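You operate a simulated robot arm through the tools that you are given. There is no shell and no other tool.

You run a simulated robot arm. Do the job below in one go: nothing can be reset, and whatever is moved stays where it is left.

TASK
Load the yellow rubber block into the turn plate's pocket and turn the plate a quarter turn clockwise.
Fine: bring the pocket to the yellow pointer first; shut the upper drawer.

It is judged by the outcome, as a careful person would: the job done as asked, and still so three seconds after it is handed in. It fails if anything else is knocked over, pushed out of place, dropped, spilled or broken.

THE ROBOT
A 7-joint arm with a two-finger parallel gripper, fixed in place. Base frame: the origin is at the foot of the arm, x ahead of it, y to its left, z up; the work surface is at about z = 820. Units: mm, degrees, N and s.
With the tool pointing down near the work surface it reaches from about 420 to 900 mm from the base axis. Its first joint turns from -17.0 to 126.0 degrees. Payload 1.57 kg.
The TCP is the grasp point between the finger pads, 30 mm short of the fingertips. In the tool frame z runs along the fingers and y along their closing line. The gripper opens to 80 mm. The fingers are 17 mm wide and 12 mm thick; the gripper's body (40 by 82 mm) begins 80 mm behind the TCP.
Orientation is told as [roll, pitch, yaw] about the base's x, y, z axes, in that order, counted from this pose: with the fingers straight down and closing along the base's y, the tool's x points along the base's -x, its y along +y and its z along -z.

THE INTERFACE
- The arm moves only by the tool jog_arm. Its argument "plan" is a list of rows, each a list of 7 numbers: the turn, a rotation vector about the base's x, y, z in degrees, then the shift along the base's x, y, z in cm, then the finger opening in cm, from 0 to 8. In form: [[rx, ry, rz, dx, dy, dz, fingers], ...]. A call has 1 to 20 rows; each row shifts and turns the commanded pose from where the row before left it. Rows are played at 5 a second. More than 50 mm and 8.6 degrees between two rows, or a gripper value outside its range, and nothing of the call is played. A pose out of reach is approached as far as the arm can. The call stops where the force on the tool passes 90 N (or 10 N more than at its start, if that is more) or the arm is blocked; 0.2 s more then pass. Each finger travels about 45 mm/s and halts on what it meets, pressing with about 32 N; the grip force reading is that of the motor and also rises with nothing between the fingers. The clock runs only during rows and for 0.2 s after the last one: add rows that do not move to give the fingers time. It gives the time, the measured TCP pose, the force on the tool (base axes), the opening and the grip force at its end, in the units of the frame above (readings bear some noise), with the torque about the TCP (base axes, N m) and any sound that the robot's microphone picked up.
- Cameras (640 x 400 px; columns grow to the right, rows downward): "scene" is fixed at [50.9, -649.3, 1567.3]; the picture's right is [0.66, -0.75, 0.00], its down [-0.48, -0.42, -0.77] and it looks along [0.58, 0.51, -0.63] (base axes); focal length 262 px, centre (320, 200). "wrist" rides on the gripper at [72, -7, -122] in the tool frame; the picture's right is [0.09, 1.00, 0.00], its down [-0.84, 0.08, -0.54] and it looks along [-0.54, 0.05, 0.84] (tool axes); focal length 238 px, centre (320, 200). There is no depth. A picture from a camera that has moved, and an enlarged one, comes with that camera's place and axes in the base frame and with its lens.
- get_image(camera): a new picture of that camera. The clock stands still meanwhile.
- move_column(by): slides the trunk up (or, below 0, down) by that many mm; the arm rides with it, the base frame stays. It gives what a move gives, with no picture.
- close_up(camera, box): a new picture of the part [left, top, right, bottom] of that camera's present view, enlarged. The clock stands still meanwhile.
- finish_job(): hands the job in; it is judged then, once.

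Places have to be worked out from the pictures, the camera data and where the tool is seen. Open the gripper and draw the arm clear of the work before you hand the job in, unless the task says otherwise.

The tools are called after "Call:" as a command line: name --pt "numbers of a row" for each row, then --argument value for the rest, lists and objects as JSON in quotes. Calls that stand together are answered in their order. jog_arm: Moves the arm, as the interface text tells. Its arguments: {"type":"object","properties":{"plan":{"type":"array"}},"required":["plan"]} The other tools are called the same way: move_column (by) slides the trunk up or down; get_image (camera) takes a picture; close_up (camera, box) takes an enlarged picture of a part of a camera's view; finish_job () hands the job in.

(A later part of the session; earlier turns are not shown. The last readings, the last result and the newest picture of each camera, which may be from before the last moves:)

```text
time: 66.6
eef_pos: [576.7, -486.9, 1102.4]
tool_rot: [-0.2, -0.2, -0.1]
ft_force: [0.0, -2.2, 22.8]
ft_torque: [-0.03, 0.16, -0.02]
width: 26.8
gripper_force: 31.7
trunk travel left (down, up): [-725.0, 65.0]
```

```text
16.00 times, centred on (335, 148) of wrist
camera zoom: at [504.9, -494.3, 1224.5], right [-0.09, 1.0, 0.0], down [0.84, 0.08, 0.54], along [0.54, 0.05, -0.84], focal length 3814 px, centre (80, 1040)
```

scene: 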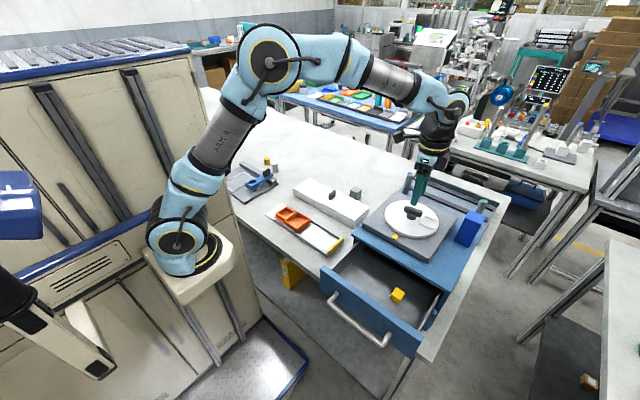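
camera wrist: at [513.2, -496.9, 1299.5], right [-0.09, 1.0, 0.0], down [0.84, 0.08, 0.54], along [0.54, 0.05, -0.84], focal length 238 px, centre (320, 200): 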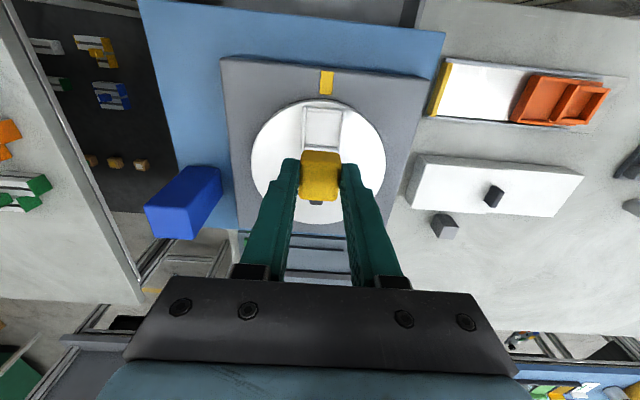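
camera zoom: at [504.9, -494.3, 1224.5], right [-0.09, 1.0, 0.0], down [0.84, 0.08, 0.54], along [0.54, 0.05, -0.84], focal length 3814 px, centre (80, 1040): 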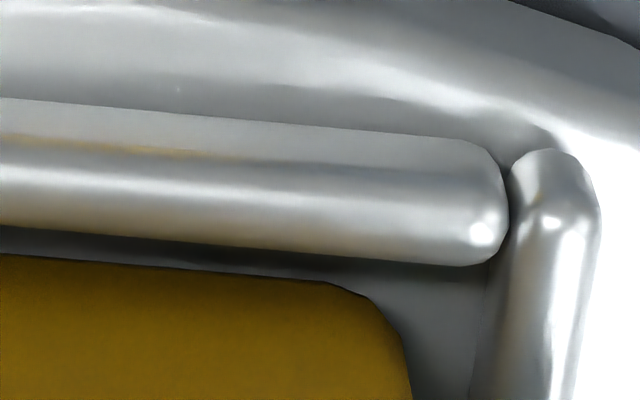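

The block edges sit inside all four rails: about 2 mm gap at front, left and right, and the contact centre is not at the rear. So the block is in the pocket, with either it on the floor or the fingertips on the side rails. I relieve the downward load and open gently.

Call:
jog_arm --pt "0 0 0 0 0 0.2 2" --pt "0 0 0 0 0 0.15 2" --pt "0 0 0 0 0 0 2"

```text
time: 67.4
eef_pos: [577.6, -488.2, 1103.1]
tool_rot: [0.1, 0.1, -0.1]
ft_force: [-0.7, -0.2, -1.3]
ft_torque: [0.02, -0.01, 0.0]
width: 26.7
gripper_force: 32.8
trunk travel left (down, up): [-725.0, 65.0]
```

The load is now about zero with the block just at its lowest point. I open the fingers slightly so the block settles.

Call:
jog_arm --pt "0 0 0 0 0 0 2.9" --pt "0 0 0 0 0 0 3.2" --pt "0 0 0 0 0 0 3.6" --pt "0 0 0 0 0 0 4.0" --pt "0 0 0 0 0 0 4.0"

Call:
close_up --camera "wrist" --box '[260, 110, 380, 220]'

Call:
close_up --camera "scene" --box '[402, 216, 422, 232]'

```text
time: 68.6
eef_pos: [577.5, -488.0, 1105.0]
tool_rot: [0.0, 0.0, -0.1]
ft_force: [-0.1, -0.6, -0.2]
ft_torque: [-0.02, -0.03, -0.01]
width: 40.0
gripper_force: 0.1
trunk travel left (down, up): [-725.0, 65.0]
```

```text
3.64 times, centred on (320, 165) of wrist
camera zoom: at [505.6, -494.9, 1226.4], right [-0.09, 1.0, 0.0], down [0.84, 0.08, 0.54], along [0.54, 0.05, -0.84], focal length 867 px, centre (320, 327)
```

zoom: 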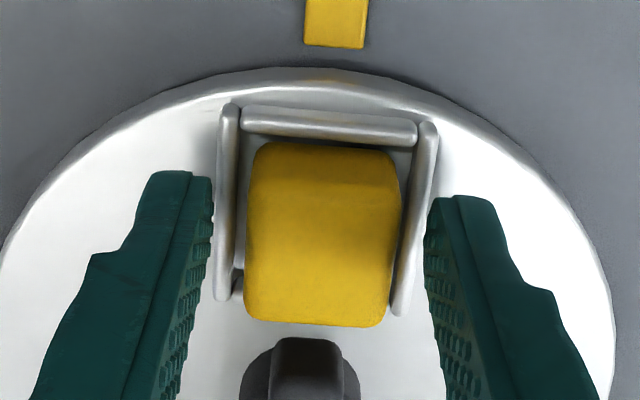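

```text
16.00 times, centred on (412, 224) of scene
camera zoom: at [50.9, -649.3, 1567.3], right [0.66, -0.75, 0.0], down [-0.48, -0.42, -0.77], along [0.58, 0.51, -0.63], focal length 4184 px, centre (-1152, -184)
```

zoom: 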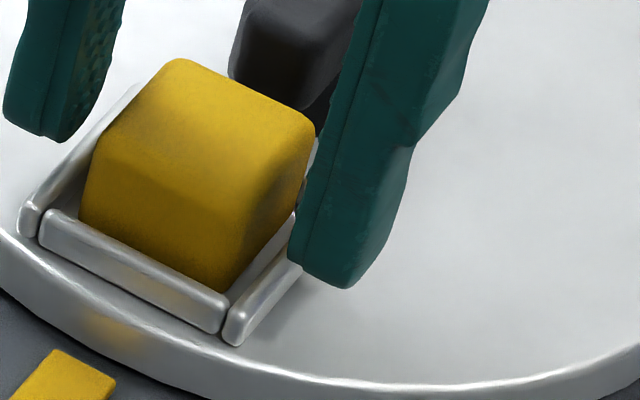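

The block is released and appears to sit inside the frame. I raise the gripper and look again to verify it is seated flat.

Call:
jog_arm --pt "0 0 0 0 0 2 4.5" --pt "0 0 0 0 0 4 6" --pt "0 0 0 0 0 4 6" --pt "0 0 0 0 0 0 6"

Call:
close_up --camera "wrist" --box '[240, 60, 400, 200]'

Call:
close_up --camera "scene" --box '[395, 200, 435, 235]'

```text
time: 69.6
eef_pos: [578.3, -488.2, 1203.2]
tool_rot: [0.0, 0.0, 0.0]
ft_force: [-0.4, 0.0, 0.4]
ft_torque: [0.03, 0.01, 0.01]
width: 60.1
gripper_force: 0.0
trunk travel left (down, up): [-725.0, 65.0]
```

```text
2.86 times, centred on (320, 130) of wrist
camera zoom: at [506.3, -495.0, 1325.9], right [-0.09, 1.0, 0.0], down [0.84, 0.08, 0.54], along [0.54, 0.05, -0.84], focal length 681 px, centre (320, 400)
```

zoom: 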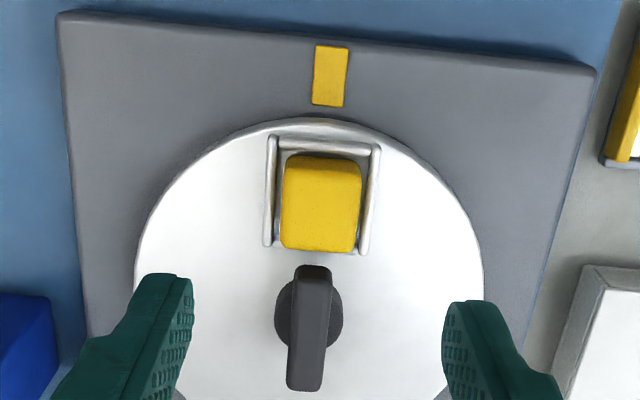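

```text
11.43 times, centred on (415, 218) of scene
camera zoom: at [50.9, -649.3, 1567.3], right [0.66, -0.75, 0.0], down [-0.48, -0.42, -0.77], along [0.58, 0.51, -0.63], focal length 2989 px, centre (-766, 0)
```

zoom: 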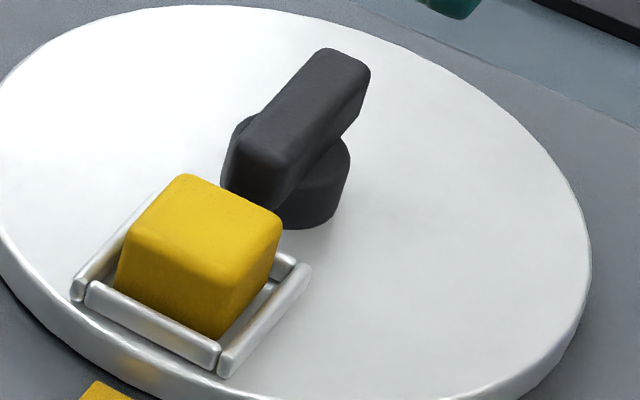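

The block is seated flat inside the frame and the plate has not moved. Now I move over the handle at yaw 0, since the bar lies along x, and prepare to grip it for the clockwise quarter turn.

Call:
jog_arm --pt "0 0 0 2.6 0 0 5" --pt "0 0 0 2.6 -0.05 0 4" --pt "0 0 0 0 0 -3 4" --pt "0 0 0 0 0 -3 4" --pt "0 0 0 0 0 0 4"

Call:
close_up --camera "wrist" --box '[240, 60, 400, 220]'

```text
time: 70.8
eef_pos: [631.4, -487.9, 1144.7]
tool_rot: [0.0, 0.1, 0.0]
ft_force: [0.3, -0.1, 0.4]
ft_torque: [-0.01, 0.02, -0.03]
width: 40.2
gripper_force: 0.0
trunk travel left (down, up): [-725.0, 65.0]
```

```text
2.50 times, centred on (320, 140) of wrist
camera zoom: at [558.5, -495.8, 1266.7], right [-0.09, 1.0, 0.0], down [0.84, 0.08, 0.54], along [0.54, 0.05, -0.84], focal length 596 px, centre (320, 350)
```

zoom: 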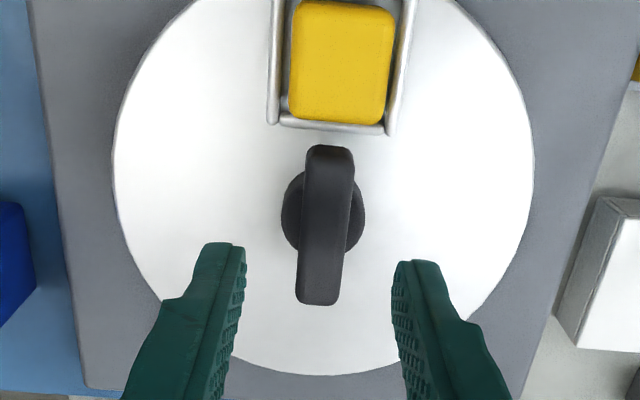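

The fingers straddle the bar symmetrically and the block is well clear. I descend to z≈1112 and close on the bar.

Call:
jog_arm --pt "0 0 0 -0.1 -0.05 -1.5 4" --pt "0 0 0 0 0 -1.2 4" --pt "0 0 0 0 0 -0.55 4" --pt "0 0 0 0 0 0 2.5" --pt "0 0 0 0 0 0 1.2" --pt "0 0 0 0 0 0 0.5" --pt "0 0 0 0 0 0 0.5"

Call:
close_up --camera "wrist" --box '[220, 30, 420, 220]'

```text
time: 72.4
eef_pos: [629.2, -487.9, 1110.5]
tool_rot: [0.0, 0.0, 0.0]
ft_force: [-2.8, 7.5, -2.2]
ft_torque: [0.17, 0.0, -0.07]
width: 15.1
gripper_force: 30.2
trunk travel left (down, up): [-725.0, 65.0]
```

```text
2.11 times, centred on (320, 125) of wrist
camera zoom: at [556.4, -495.0, 1233.5], right [-0.09, 1.0, 0.0], down [0.84, 0.08, 0.54], along [0.54, 0.05, -0.84], focal length 502 px, centre (320, 358)
```

zoom: 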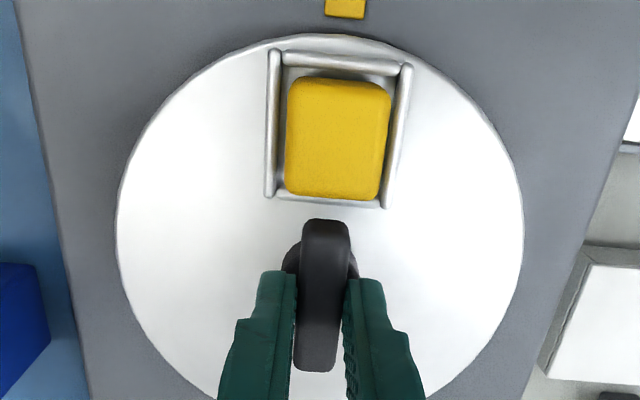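

The bar is held at 15.1 mm. I start the clockwise turn with a short test.

Call:
jog_arm --pt "0 0 -3 0 0 0 0.5" --pt "0 0 -4 0 0 0 0.5" --pt "0 0 -4 0 0 0 0.5" --pt "0 0 -4 0 0 0 0.5" --pt "0 0 0 0 0 0 0.5"

Call:
close_up --camera "scene" --box '[370, 180, 470, 260]'

```text
time: 73.6
eef_pos: [628.8, -487.8, 1111.3]
tool_rot: [0.0, 0.1, -14.9]
ft_force: [-1.5, 14.6, -5.7]
ft_torque: [0.33, 0.07, 0.02]
width: 15.0
gripper_force: 30.9
trunk travel left (down, up): [-725.0, 65.0]
```

```text
5.00 times, centred on (420, 220) of scene
camera zoom: at [50.9, -649.3, 1567.3], right [0.66, -0.75, 0.0], down [-0.48, -0.42, -0.77], along [0.58, 0.51, -0.63], focal length 1308 px, centre (-180, 100)
```

zoom: 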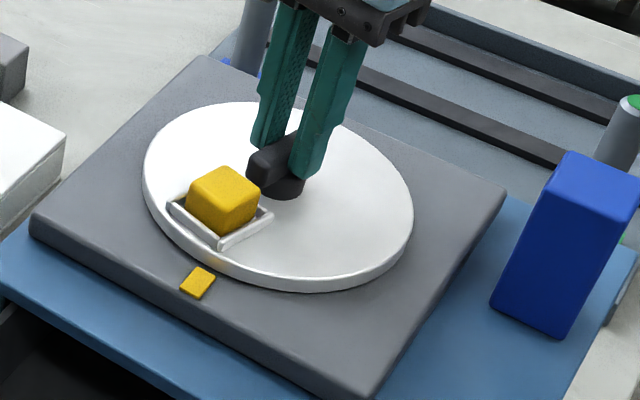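

The plate turns freely clockwise with the block riding in the pocket. I continue the remaining 75°.

Call:
jog_arm --pt "0 0 -5 0 0 0 0.5" --pt "0 0 -5 0 0 0 0.5" --pt "0 0 -5 0 0 0 0.5" --pt "0 0 -5 0 0 0 0.5" --pt "0 0 -5 0 0 0 0.5" --pt "0 0 -5 0 0 0 0.5" --pt "0 0 -5 0 0 0 0.5" --pt "0 0 -5 0 0 0 0.5" --pt "0 0 -5 0 0 0 0.5" --pt "0 0 -5 0 0 0 0.5" --pt "0 0 -5 0 0 0 0.5" --pt "0 0 -5 0 0 0 0.5" --pt "0 0 -5 0 0 0 0.5" --pt "0 0 -4 0 0 0 0.5" --pt "0 0 -3 0 0 0 0.5" --pt "0 0 -3 0 0 0 0.5" --pt "0 0 0 0 0 0 0.5"

Call:
close_up --camera "scene" --box '[370, 180, 470, 260]'

Call:
close_up --camera "wrist" --box '[200, 0, 440, 200]'

```text
time: 77.2
eef_pos: [629.7, -488.0, 1113.0]
tool_rot: [0.0, 0.0, -90.0]
ft_force: [11.1, 20.4, -11.6]
ft_torque: [0.45, -0.27, 0.03]
width: 15.1
gripper_force: 31.3
trunk travel left (down, up): [-725.0, 65.0]
```

```text
5.00 times, centred on (420, 220) of scene
camera zoom: at [50.9, -649.3, 1567.3], right [0.66, -0.75, 0.0], down [-0.48, -0.42, -0.77], along [0.58, 0.51, -0.63], focal length 1308 px, centre (-180, 100)
```

zoom: 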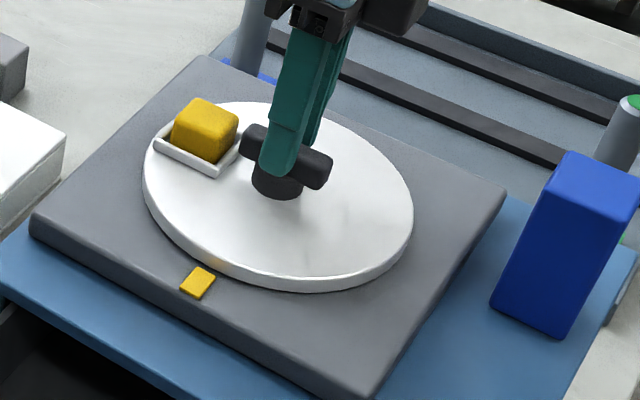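

```text
2.00 times, centred on (320, 100) of wrist
camera zoom: at [622.9, -416.4, 1234.2], right [1.0, 0.09, 0.0], down [0.08, -0.84, 0.54], along [0.05, -0.54, -0.84], focal length 477 px, centre (320, 400)
```

zoom: 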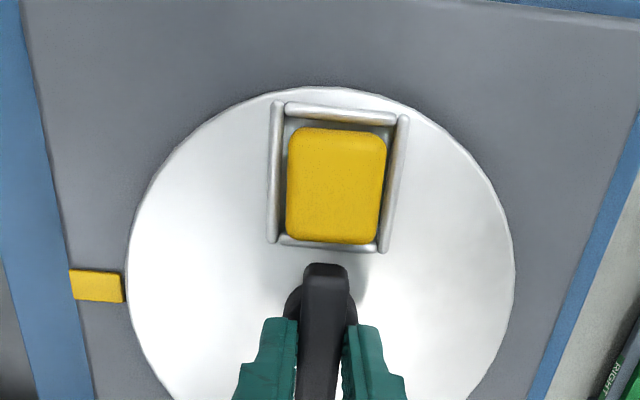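

The quarter turn is complete: the pocket is at +90° from where it stood, with the block still seated. I relieve the residual side loads first so that opening doesn't drag the plate, then check.

Call:
jog_arm --pt "0 0 0 0.1 0.15 -0.1 0.5" --pt "0 0 0 0.05 0.15 -0.05 0.5" --pt "0 0 0 0 0 0 0.5"

```text
time: 78.0
eef_pos: [630.4, -487.9, 1111.5]
tool_rot: [0.2, -0.3, -90.1]
ft_force: [10.2, -1.6, 11.4]
ft_torque: [0.46, -0.1, 0.03]
width: 15.2
gripper_force: 31.0
trunk travel left (down, up): [-725.0, 65.0]
```

The side load is small now. I open gently and look at whether the plate stays at its angle.

Call:
jog_arm --pt "0 0 0 0 0 0.1 1.8" --pt "0 0 0 0 0 0 2.4" --pt "0 0 0 0 0 0 3.2" --pt "0 0 0 0 0 0 4" --pt "0 0 0 0 0 2 4" --pt "0 0 0 0 0 4 4" --pt "0 0 0 0 0 4 4" --pt "0 0 0 0 0 0 4"

Call:
get_image --camera "wrist"

Call:
close_up --camera "scene" --box '[370, 180, 470, 260]'

Call:
close_up --camera "wrist" --box '[240, 40, 420, 200]'

```text
time: 79.8
eef_pos: [629.4, -484.0, 1210.1]
tool_rot: [0.0, 0.0, -90.0]
ft_force: [-0.3, 0.0, -0.7]
ft_torque: [0.0, 0.0, -0.01]
width: 40.0
gripper_force: 0.1
trunk travel left (down, up): [-725.0, 65.0]
```

```text
taken
camera wrist: at [622.7, -413.9, 1331.8], right [1.0, 0.09, 0.0], down [0.08, -0.84, 0.54], along [0.05, -0.54, -0.84], focal length 238 px, centre (320, 200)
```

wrist: 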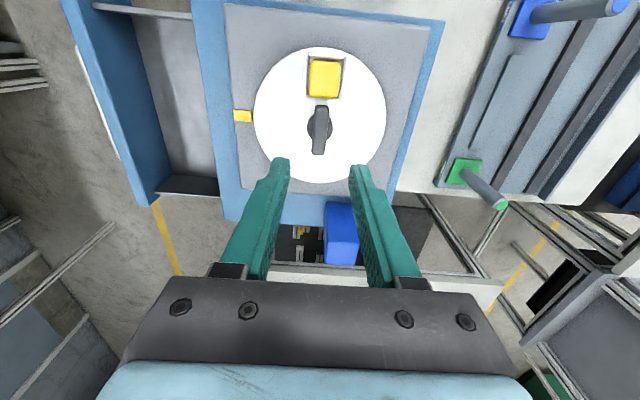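

```text
5.00 times, centred on (420, 220) of scene
camera zoom: at [50.9, -649.3, 1567.3], right [0.66, -0.75, 0.0], down [-0.48, -0.42, -0.77], along [0.58, 0.51, -0.63], focal length 1308 px, centre (-180, 100)
```

zoom: 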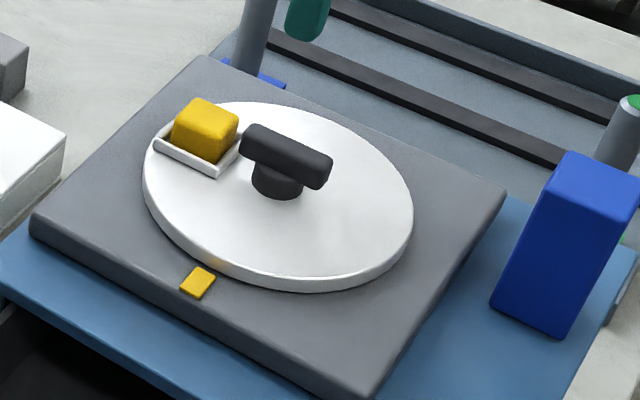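

```text
2.50 times, centred on (330, 120) of wrist
camera zoom: at [622.7, -413.9, 1331.8], right [1.0, 0.09, 0.0], down [0.08, -0.84, 0.54], along [0.05, -0.54, -0.84], focal length 596 px, centre (295, 400)
```

zoom: 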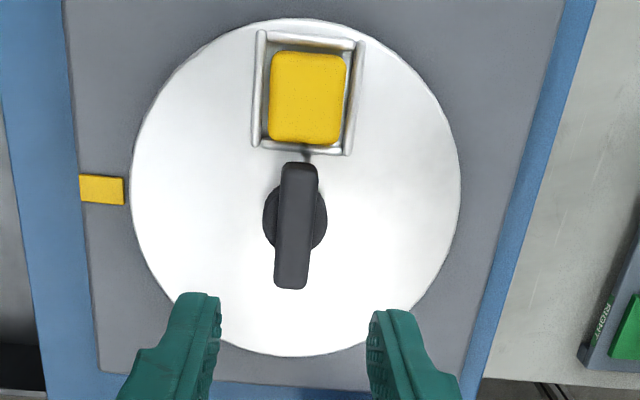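

The pocket now points to +y (about 90.5°), exactly a clockwise quarter turn from the pointer, with the block in it. Next is the drawer, so I retract over it, yaw back to 0 and close the fingers to push the drawer front.

Call:
jog_arm --pt "0 0 7.5 -2.5 -0.3 0 3" --pt "0 0 7.5 -2.5 -0.3 0 2" --pt "0 0 7.5 -2.5 -0.3 0 1" --pt "0 0 7.5 -2.5 -0.3 0 0" --pt "0 0 7.5 -2.5 -0.3 0 0" --pt "0 0 7.5 -2.5 -0.3 0 0" --pt "0 0 7.5 -2.5 -0.3 0 0" --pt "0 0 7.5 -2.5 -0.3 0 0" --pt "0 0 7.5 -2.5 -0.3 0 0" --pt "0 0 7.5 -2.5 -0.3 0 0" --pt "0 0 7.5 -2.5 -0.3 0 0" --pt "0 0 7.5 -2.5 -0.3 0 0" --pt "0 0 0 0 0 0 0"

Call:
get_image --camera "wrist"

Call:
get_image --camera "scene"

```text
time: 82.6
eef_pos: [329.2, -521.7, 1212.8]
tool_rot: [0.0, 0.0, 0.1]
ft_force: [-0.5, 0.6, 0.8]
ft_torque: [0.01, 0.03, 0.02]
width: 0.0
gripper_force: 21.3
trunk travel left (down, up): [-725.0, 65.0]
```

```text
taken
camera wrist: at [256.4, -528.1, 1334.4], right [-0.09, 1.0, 0.0], down [0.84, 0.08, 0.54], along [0.54, 0.05, -0.84], focal length 238 px, centre (320, 200)
```

wrist: 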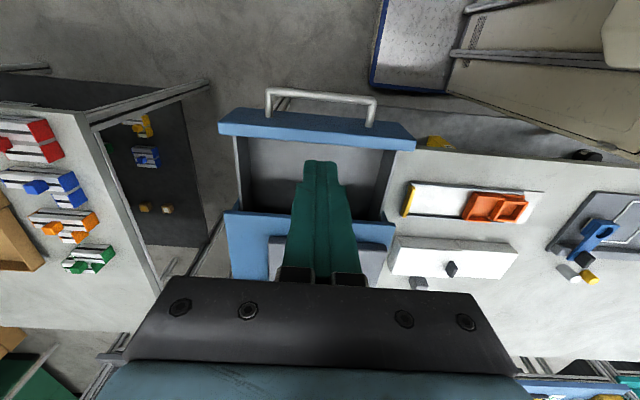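

```text
taken
```

scene: 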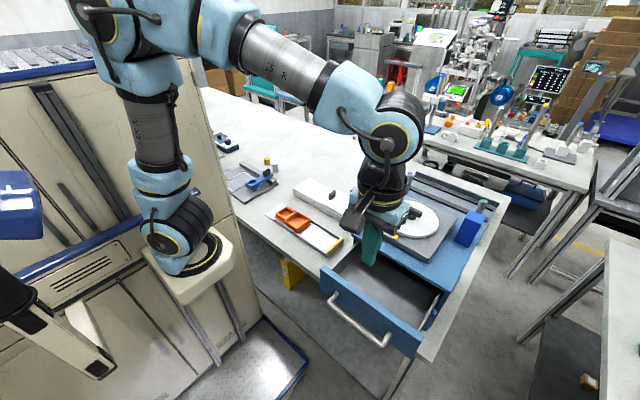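

I zoom on the drawer front to locate its outer face and handle precisely.

Call:
close_up --camera "wrist" --box '[200, 70, 440, 230]'

Call:
close_up --camera "scene" --box '[310, 220, 470, 370]'

```text
2.50 times, centred on (320, 150) of wrist
camera zoom: at [256.4, -528.1, 1334.4], right [-0.09, 1.0, 0.0], down [0.84, 0.08, 0.54], along [0.54, 0.05, -0.84], focal length 596 px, centre (320, 325)
```

zoom: 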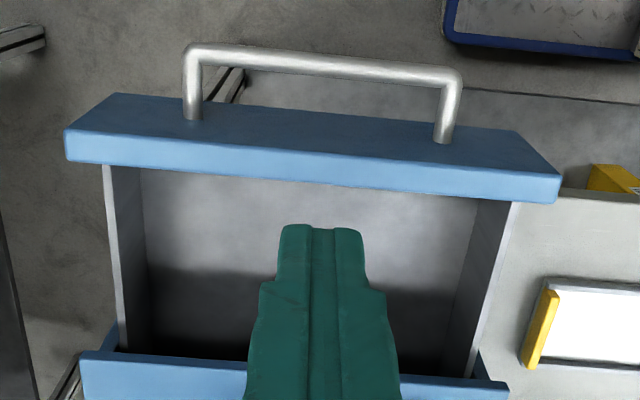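

```text
2.67 times, centred on (390, 295) of scene
camera zoom: at [50.9, -649.3, 1567.3], right [0.66, -0.75, 0.0], down [-0.48, -0.42, -0.77], along [0.58, 0.51, -0.63], focal length 697 px, centre (133, -53)
```

zoom: 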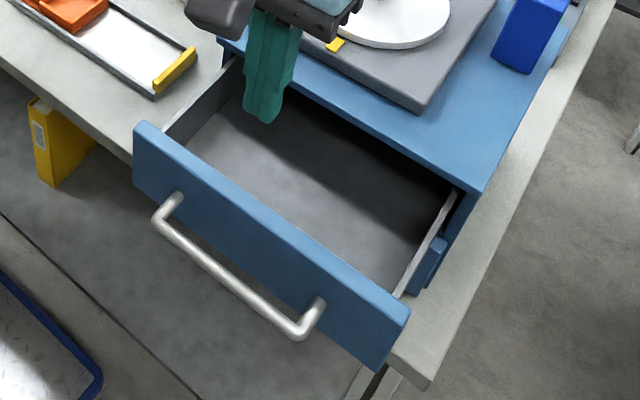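

The drawer front's outer face is at x≈348 and its top at z≈1025, with the handle lower (z≈949, x≈315). I back off slightly, descend with tips to z≈982 above the handle, then push the panel in slowly at its centre.

Call:
jog_arm --pt "0 0 0 -0.5 0.1 -4 0" --pt "0 0 0 0 0 -4 0" --pt "0 0 0 0 0 -4 0" --pt "0 0 0 0 0 -4 0" --pt "0 0 0 0 0 -4 0" --pt "0 0 0 0 0 0 0"

Call:
close_up --camera "scene" --box '[310, 200, 470, 370]'

Call:
get_image --camera "wrist"

```text
time: 84.0
eef_pos: [327.4, -522.7, 1011.0]
tool_rot: [-0.1, 0.0, -0.1]
ft_force: [0.1, 0.6, -0.1]
ft_torque: [-0.01, 0.01, -0.05]
width: 0.0
gripper_force: 21.1
trunk travel left (down, up): [-725.0, 65.0]
```

```text
2.35 times, centred on (390, 285) of scene
camera zoom: at [50.9, -649.3, 1567.3], right [0.66, -0.75, 0.0], down [-0.48, -0.42, -0.77], along [0.58, 0.51, -0.63], focal length 615 px, centre (155, 0)
```

zoom: 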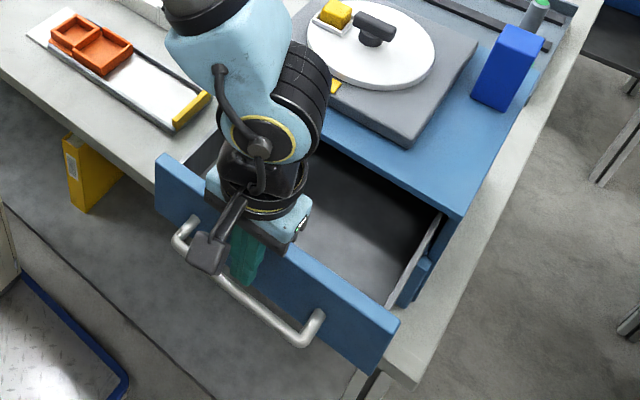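

```text
taken
camera wrist: at [254.4, -527.9, 1133.2], right [-0.09, 1.0, 0.0], down [0.84, 0.08, 0.54], along [0.54, 0.05, -0.84], focal length 238 px, centre (320, 200)
```

wrist: 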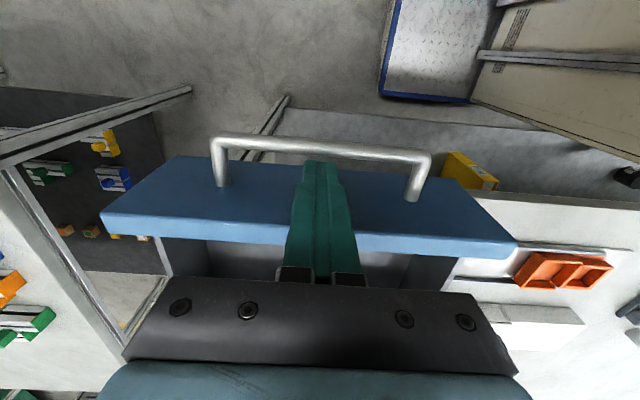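

The fingers are in front of the panel, above the handle. I push +x at a modest pace and watch the force.

Call:
jog_arm --pt "0 0 0 1 0 0 0" --pt "0 0 0 1 0 0 0" --pt "0 0 0 1 0 0 0" --pt "0 0 0 1 0 0 0" --pt "0 0 0 0 0 0 0"

Call:
close_up --camera "scene" --box '[310, 200, 470, 370]'

```text
time: 85.2
eef_pos: [364.2, -521.2, 1011.7]
tool_rot: [0.0, 0.0, 0.1]
ft_force: [-1.3, 1.1, -0.3]
ft_torque: [0.02, 0.0, -0.04]
width: 0.0
gripper_force: 21.7
trunk travel left (down, up): [-725.0, 65.0]
```

```text
2.35 times, centred on (390, 285) of scene
camera zoom: at [50.9, -649.3, 1567.3], right [0.66, -0.75, 0.0], down [-0.48, -0.42, -0.77], along [0.58, 0.51, -0.63], focal length 615 px, centre (155, 0)
```

zoom: 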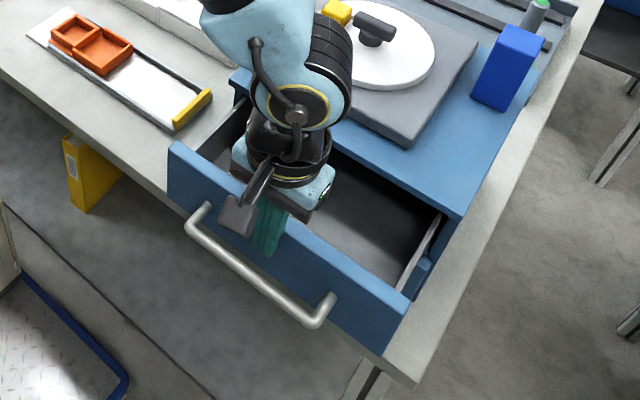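

The drawer follows with only about 1–2 N. I keep pushing another 80 mm.

Call:
jog_arm --pt "0 0 0 1 0 0 0" --pt "0 0 0 1 0 0 0" --pt "0 0 0 1 0 0 0" --pt "0 0 0 1 0 0 0" --pt "0 0 0 1 0 0 0" --pt "0 0 0 1 0 0 0" --pt "0 0 0 1 0 0 0" --pt "0 0 0 1 0 0 0" --pt "0 0 0 0 0 0 0"

Call:
close_up --camera "scene" --box '[310, 180, 470, 350]'

Call:
get_image --camera "wrist"

```text
time: 87.2
eef_pos: [445.3, -519.8, 1012.1]
tool_rot: [0.0, 0.0, 0.0]
ft_force: [0.9, 0.0, -0.4]
ft_torque: [0.02, -0.01, 0.01]
width: 0.2
gripper_force: 21.2
trunk travel left (down, up): [-725.0, 65.0]
```

```text
2.35 times, centred on (390, 265) of scene
camera zoom: at [50.9, -649.3, 1567.3], right [0.66, -0.75, 0.0], down [-0.48, -0.42, -0.77], along [0.58, 0.51, -0.63], focal length 615 px, centre (155, 47)
```

zoom: 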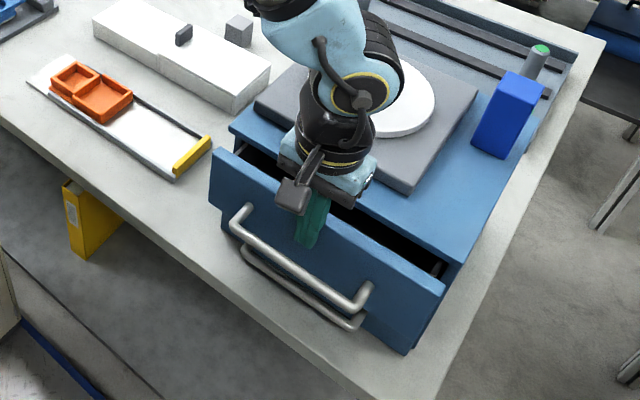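

```text
taken
camera wrist: at [373.1, -526.8, 1134.4], right [-0.09, 1.0, 0.0], down [0.84, 0.08, 0.54], along [0.54, 0.05, -0.84], focal length 238 px, centre (320, 200)
```

wrist: 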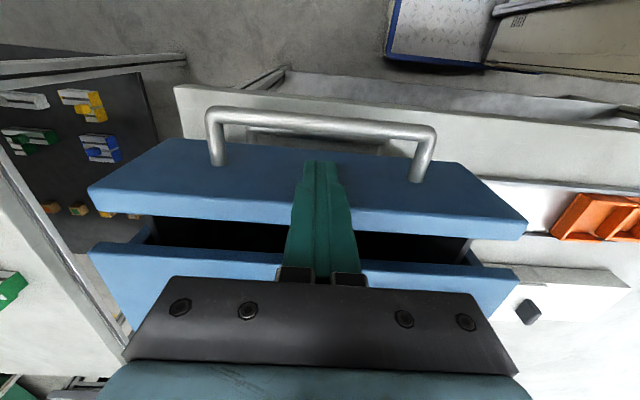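

About 15–20 mm of gap remains. I continue in smaller steps until resistance appears.

Call:
jog_arm --pt "0 0 0 0.5 0 0 0" --pt "0 0 0 0.5 0 0 0" --pt "0 0 0 0.4 0 0 0" --pt "0 0 0 0 0 0 0"

Call:
get_image --camera "wrist"

```text
time: 88.2
eef_pos: [459.3, -519.8, 1012.3]
tool_rot: [0.0, 0.0, 0.0]
ft_force: [0.3, 0.5, 0.7]
ft_torque: [-0.02, 0.03, -0.02]
width: 0.0
gripper_force: 21.8
trunk travel left (down, up): [-725.0, 65.0]
```

```text
taken
camera wrist: at [386.8, -527.0, 1133.8], right [-0.09, 1.0, 0.0], down [0.84, 0.08, 0.54], along [0.54, 0.05, -0.84], focal length 238 px, centre (320, 200)
```

wrist: 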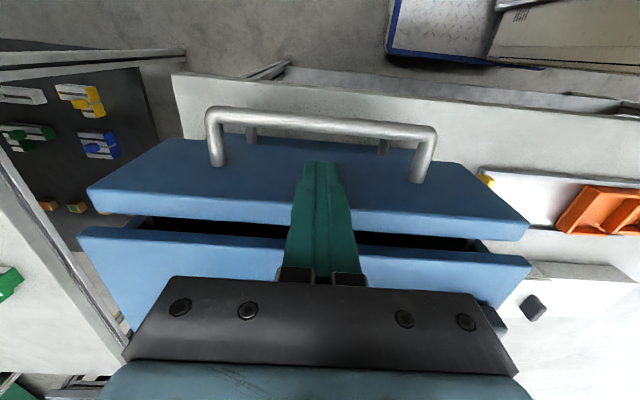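

Still no resistance and a gap remains. I continue in 4 mm steps.

Call:
jog_arm --pt "0 0 0 0.4 0 0 0" --pt "0 0 0 0.4 0 0 0" --pt "0 0 0 0.4 0 0 0" --pt "0 0 0 0 0 0 0"

Call:
get_image --camera "wrist"

```text
time: 89.2
eef_pos: [470.9, -521.7, 1011.0]
tool_rot: [0.0, -0.1, 0.0]
ft_force: [-0.4, -0.1, 0.6]
ft_torque: [0.01, 0.02, -0.02]
width: 0.0
gripper_force: 21.2
trunk travel left (down, up): [-725.0, 65.0]
```

```text
taken
camera wrist: at [398.6, -527.6, 1133.0], right [-0.09, 1.0, 0.0], down [0.84, 0.08, 0.54], along [0.54, 0.05, -0.84], focal length 238 px, centre (320, 200)
```

wrist: 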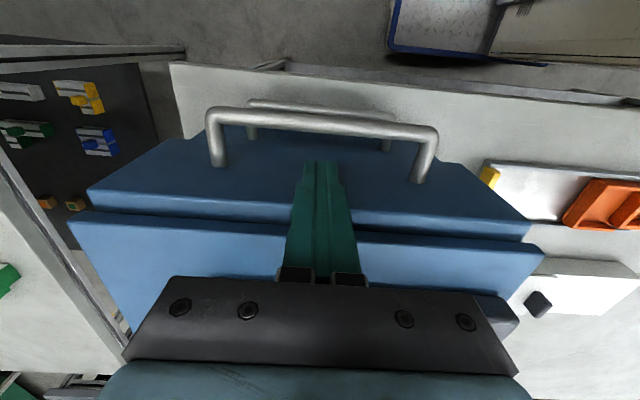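

Nearly shut. I continue in 3 mm steps to reach the stop.

Call:
jog_arm --pt "0 0 0 0.3 0 0 0" --pt "0 0 0 0.3 0 0 0" --pt "0 0 0 0 0 0 0"

Call:
get_image --camera "wrist"

Call:
close_up --camera "scene" --box '[330, 200, 470, 320]'

```text
time: 90.0
eef_pos: [475.7, -521.4, 1010.7]
tool_rot: [0.0, 0.0, 0.1]
ft_force: [0.0, 0.0, 0.3]
ft_torque: [0.01, 0.01, -0.03]
width: 0.0
gripper_force: 20.8
trunk travel left (down, up): [-725.0, 65.0]
```

```text
taken
camera wrist: at [404.5, -527.3, 1133.3], right [-0.09, 1.0, 0.0], down [0.84, 0.08, 0.54], along [0.54, 0.05, -0.84], focal length 238 px, centre (320, 200)
```

wrist: 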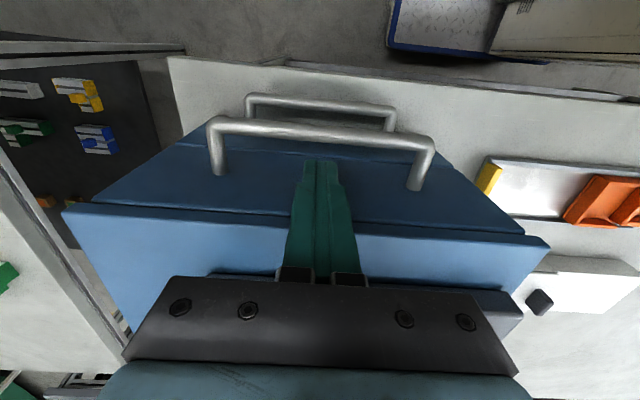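

```text
3.33 times, centred on (400, 260) of scene
camera zoom: at [50.9, -649.3, 1567.3], right [0.66, -0.75, 0.0], down [-0.48, -0.42, -0.77], along [0.58, 0.51, -0.63], focal length 872 px, centre (53, 0)
```

zoom: 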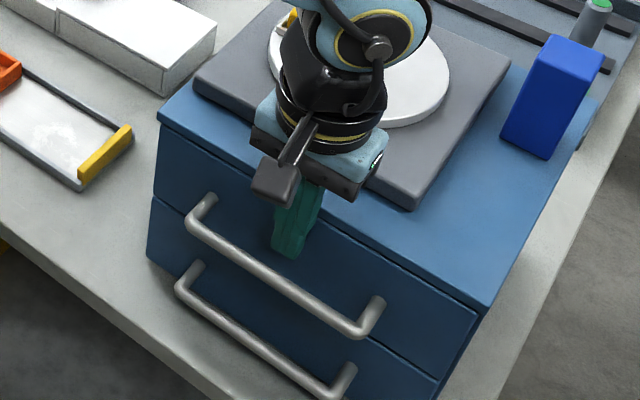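

The drawer front looks flush now, with no force on the tool. I zoom in to compare the upper and lower fronts and check whether any gap remains.

Call:
close_up --camera "scene" --box '[360, 215, 400, 250]'

Call:
close_up --camera "scene" --box '[420, 260, 480, 320]'

Call:
close_up --camera "wrist" --box '[40, 120, 320, 280]'

Call:
close_up --camera "wrist" --box '[300, 120, 580, 280]'

```text
11.43 times, centred on (380, 232) of scene
camera zoom: at [50.9, -649.3, 1567.3], right [0.66, -0.75, 0.0], down [-0.48, -0.42, -0.77], along [0.58, 0.51, -0.63], focal length 2989 px, centre (-366, -171)
```

zoom: 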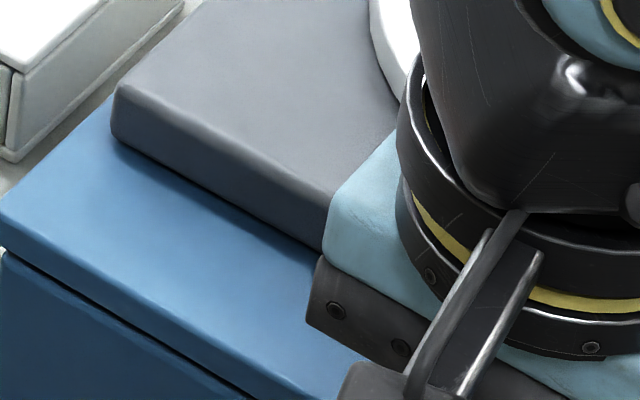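

```text
6.67 times, centred on (450, 290) of scene
camera zoom: at [50.9, -649.3, 1567.3], right [0.66, -0.75, 0.0], down [-0.48, -0.42, -0.77], along [0.58, 0.51, -0.63], focal length 1743 px, centre (-547, -400)
```

zoom: 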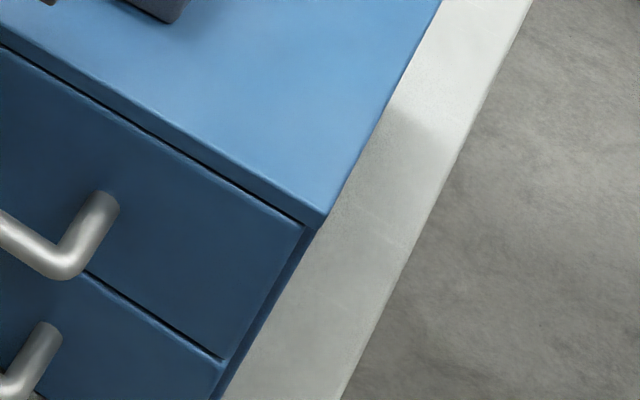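

```text
2.29 times, centred on (180, 200) of wrist
camera zoom: at [404.5, -527.3, 1133.3], right [-0.09, 1.0, 0.0], down [0.84, 0.08, 0.54], along [0.54, 0.05, -0.84], focal length 545 px, centre (640, 200)
```

zoom: 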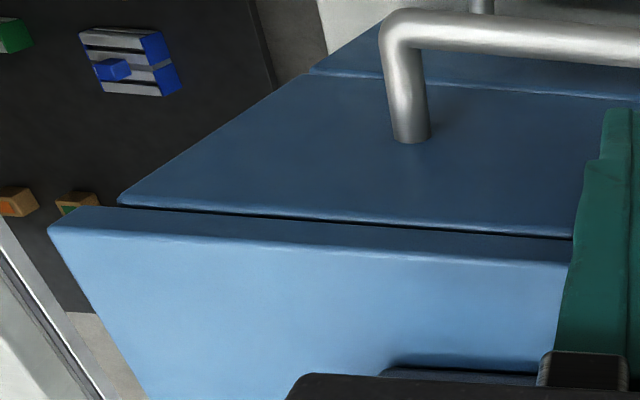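

```text
2.29 times, centred on (440, 200) of wrist
camera zoom: at [404.5, -527.3, 1133.3], right [-0.09, 1.0, 0.0], down [0.84, 0.08, 0.54], along [0.54, 0.05, -0.84], focal length 545 px, centre (46, 200)
```

zoom: 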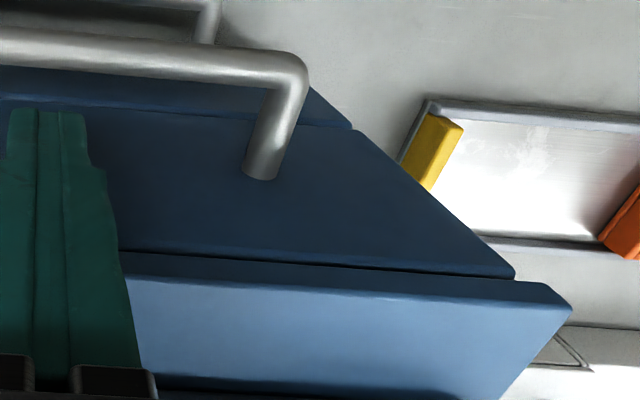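

The upper front now looks flush with the top slab and lower drawer front. I push a couple more millimetres to feel for the closed stop.

Call:
jog_arm --pt "0 0 0 0.2 0 0 0" --pt "0 0 0 0 0 0 0"

Call:
close_up --camera "wrist" --box '[40, 120, 320, 280]'

```text
time: 90.6
eef_pos: [479.8, -520.1, 1011.5]
tool_rot: [0.0, 0.1, 0.0]
ft_force: [0.3, 0.0, 0.1]
ft_torque: [0.01, -0.02, -0.02]
width: 0.1
gripper_force: 21.2
trunk travel left (down, up): [-725.0, 65.0]
```

```text
2.29 times, centred on (180, 200) of wrist
camera zoom: at [406.3, -527.4, 1133.1], right [-0.09, 1.0, 0.0], down [0.84, 0.08, 0.54], along [0.54, 0.05, -0.84], focal length 545 px, centre (640, 200)
```

zoom: 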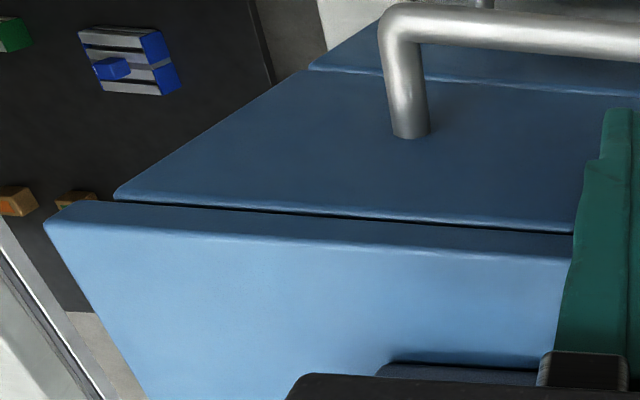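

The panel no longer moves with the tool, as if the drawer slid home on its own. I advance in 2 mm steps to feel the stop.

Call:
jog_arm --pt "0 0 0 0.2 0 0 0" --pt "0 0 0 0.2 0 0 0" --pt "0 0 0 0 0 0 0"

Call:
close_up --camera "wrist" --box '[40, 120, 320, 280]'

```text
time: 91.4
eef_pos: [482.8, -520.5, 1012.7]
tool_rot: [0.1, 0.0, 0.0]
ft_force: [-1.2, 0.0, -0.6]
ft_torque: [-0.01, -0.01, 0.0]
width: 0.0
gripper_force: 21.0
trunk travel left (down, up): [-725.0, 65.0]
```

```text
2.29 times, centred on (180, 200) of wrist
camera zoom: at [410.1, -527.2, 1133.2], right [-0.09, 1.0, 0.0], down [0.84, 0.08, 0.54], along [0.54, 0.05, -0.84], focal length 545 px, centre (640, 200)
```

zoom: 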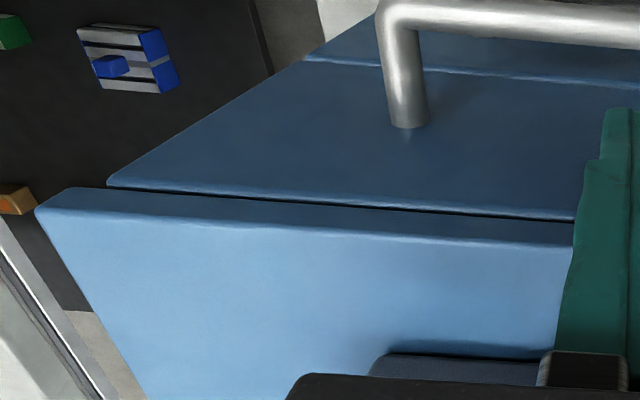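

The drawer front is static relative to the slab, so the finger has a small gap to it. I creep further to touch and make sure it is fully home.

Call:
jog_arm --pt "0 0 0 0.2 0 0 0" --pt "0 0 0 0.2 0 0 0" --pt "0 0 0 0.2 0 0 0" --pt "0 0 0 0 0 0 0"

Call:
close_up --camera "wrist" --box '[40, 120, 320, 280]'

```text
time: 92.4
eef_pos: [482.1, -519.9, 1011.6]
tool_rot: [0.2, 0.4, -0.2]
ft_force: [-47.2, 10.2, 0.9]
ft_torque: [-0.24, -0.92, 0.39]
width: 0.0
gripper_force: 21.7
trunk travel left (down, up): [-725.0, 65.0]
```

```text
2.29 times, centred on (180, 200) of wrist
camera zoom: at [410.9, -527.6, 1133.5], right [-0.09, 1.0, 0.0], down [0.84, 0.07, 0.54], along [0.54, 0.05, -0.84], focal length 545 px, centre (640, 200)
```

zoom: 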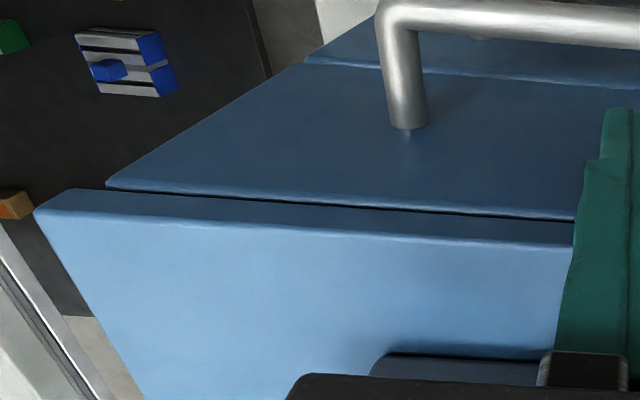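

The push meets a solid stop at 47 N, at about the slab's edge height (z≈1031), so the front is flush with or behind the slab. I back off and verify from the scene view.

Call:
jog_arm --pt "0 0 0 -1 0 0 0" --pt "0 0 0 -3 0 0 0" --pt "0 0 0 -4 0 0 0" --pt "0 0 0 -4 0 0 0" --pt "0 0 0 0 0 0 0"

Call:
get_image --camera "wrist"

Call:
close_up --camera "scene" --box '[340, 210, 470, 320]'

Call:
close_up --camera "scene" --box '[420, 265, 465, 310]'

```text
time: 93.6
eef_pos: [369.1, -522.1, 1010.6]
tool_rot: [0.0, 0.0, 0.0]
ft_force: [0.1, -0.7, 0.7]
ft_torque: [0.0, 0.0, -0.01]
width: 0.0
gripper_force: 21.0
trunk travel left (down, up): [-725.0, 65.0]
```

```text
taken
camera wrist: at [296.7, -527.0, 1132.7], right [-0.09, 1.0, 0.0], down [0.84, 0.08, 0.54], along [0.54, 0.05, -0.84], focal length 238 px, centre (320, 200)
```

wrist: 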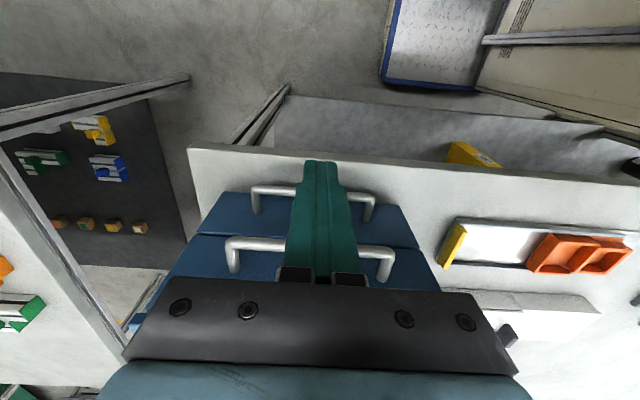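

```text
3.64 times, centred on (405, 265) of scene
camera zoom: at [50.9, -649.3, 1567.3], right [0.66, -0.75, 0.0], down [-0.48, -0.42, -0.77], along [0.58, 0.51, -0.63], focal length 951 px, centre (11, -36)
```

zoom: 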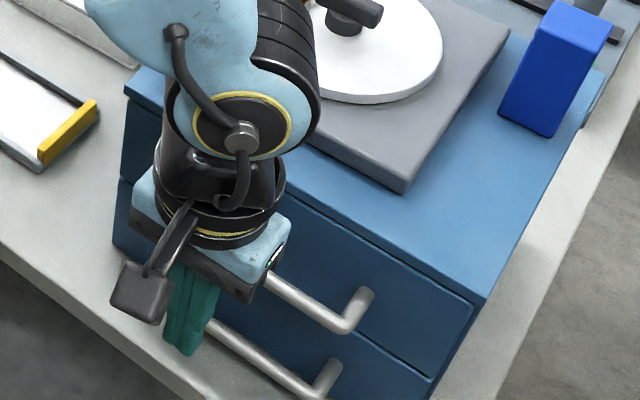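

```text
8.89 times, centred on (442, 288) of scene
camera zoom: at [50.9, -649.3, 1567.3], right [0.66, -0.75, 0.0], down [-0.48, -0.42, -0.77], along [0.58, 0.51, -0.63], focal length 2324 px, centre (-769, -578)
```

zoom: 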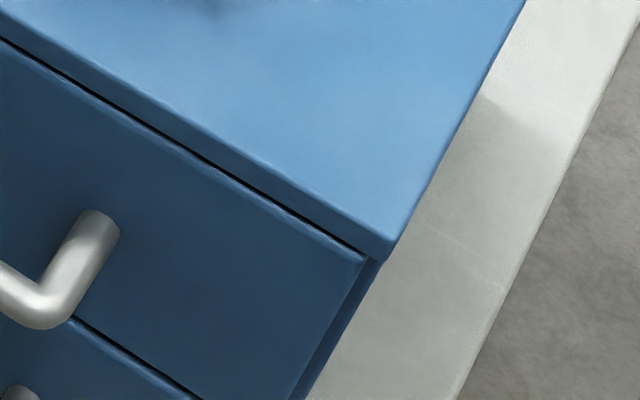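

I zoom the wrist view to measure the upper and lower fronts and handles and confirm that they are in the same plane.

Call:
jog_arm --pt "0 0 0 -1 3 3 0" --pt "0 0 0 -1 3 3 0" --pt "0 0 0 -1 3 3 0" --pt "0 0 0 -1 3 3 0" --pt "0 0 0 0 0 0 0"

Call:
get_image --camera "wrist"

Call:
close_up --camera "wrist" --box '[100, 140, 320, 290]'

Call:
get_image --camera "scene"

```text
time: 94.8
eef_pos: [327.3, -399.1, 1132.2]
tool_rot: [0.0, -0.1, 0.0]
ft_force: [-0.4, -0.1, 0.5]
ft_torque: [0.01, -0.01, 0.0]
width: 0.0
gripper_force: 20.7
trunk travel left (down, up): [-725.0, 65.0]
```

```text
taken
camera wrist: at [255.7, -406.5, 1253.7], right [-0.09, 1.0, 0.0], down [0.84, 0.08, 0.54], along [0.54, 0.05, -0.84], focal length 238 px, centre (320, 200)
```

wrist: 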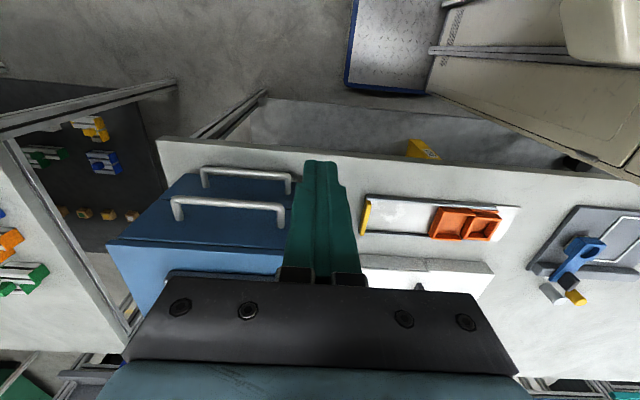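

```text
2.67 times, centred on (210, 215) of wrist
camera zoom: at [255.7, -406.5, 1253.7], right [-0.09, 1.0, 0.0], down [0.84, 0.08, 0.54], along [0.54, 0.05, -0.84], focal length 636 px, centre (613, 160)
```

zoom: 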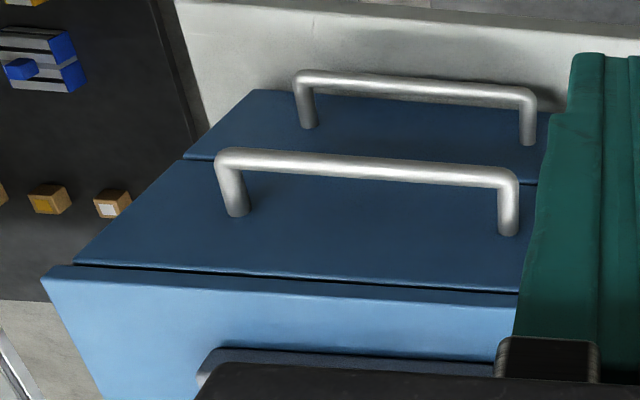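

```text
taken
```

scene: 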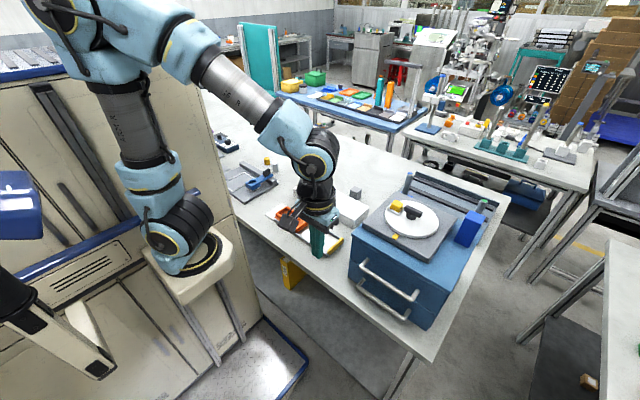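

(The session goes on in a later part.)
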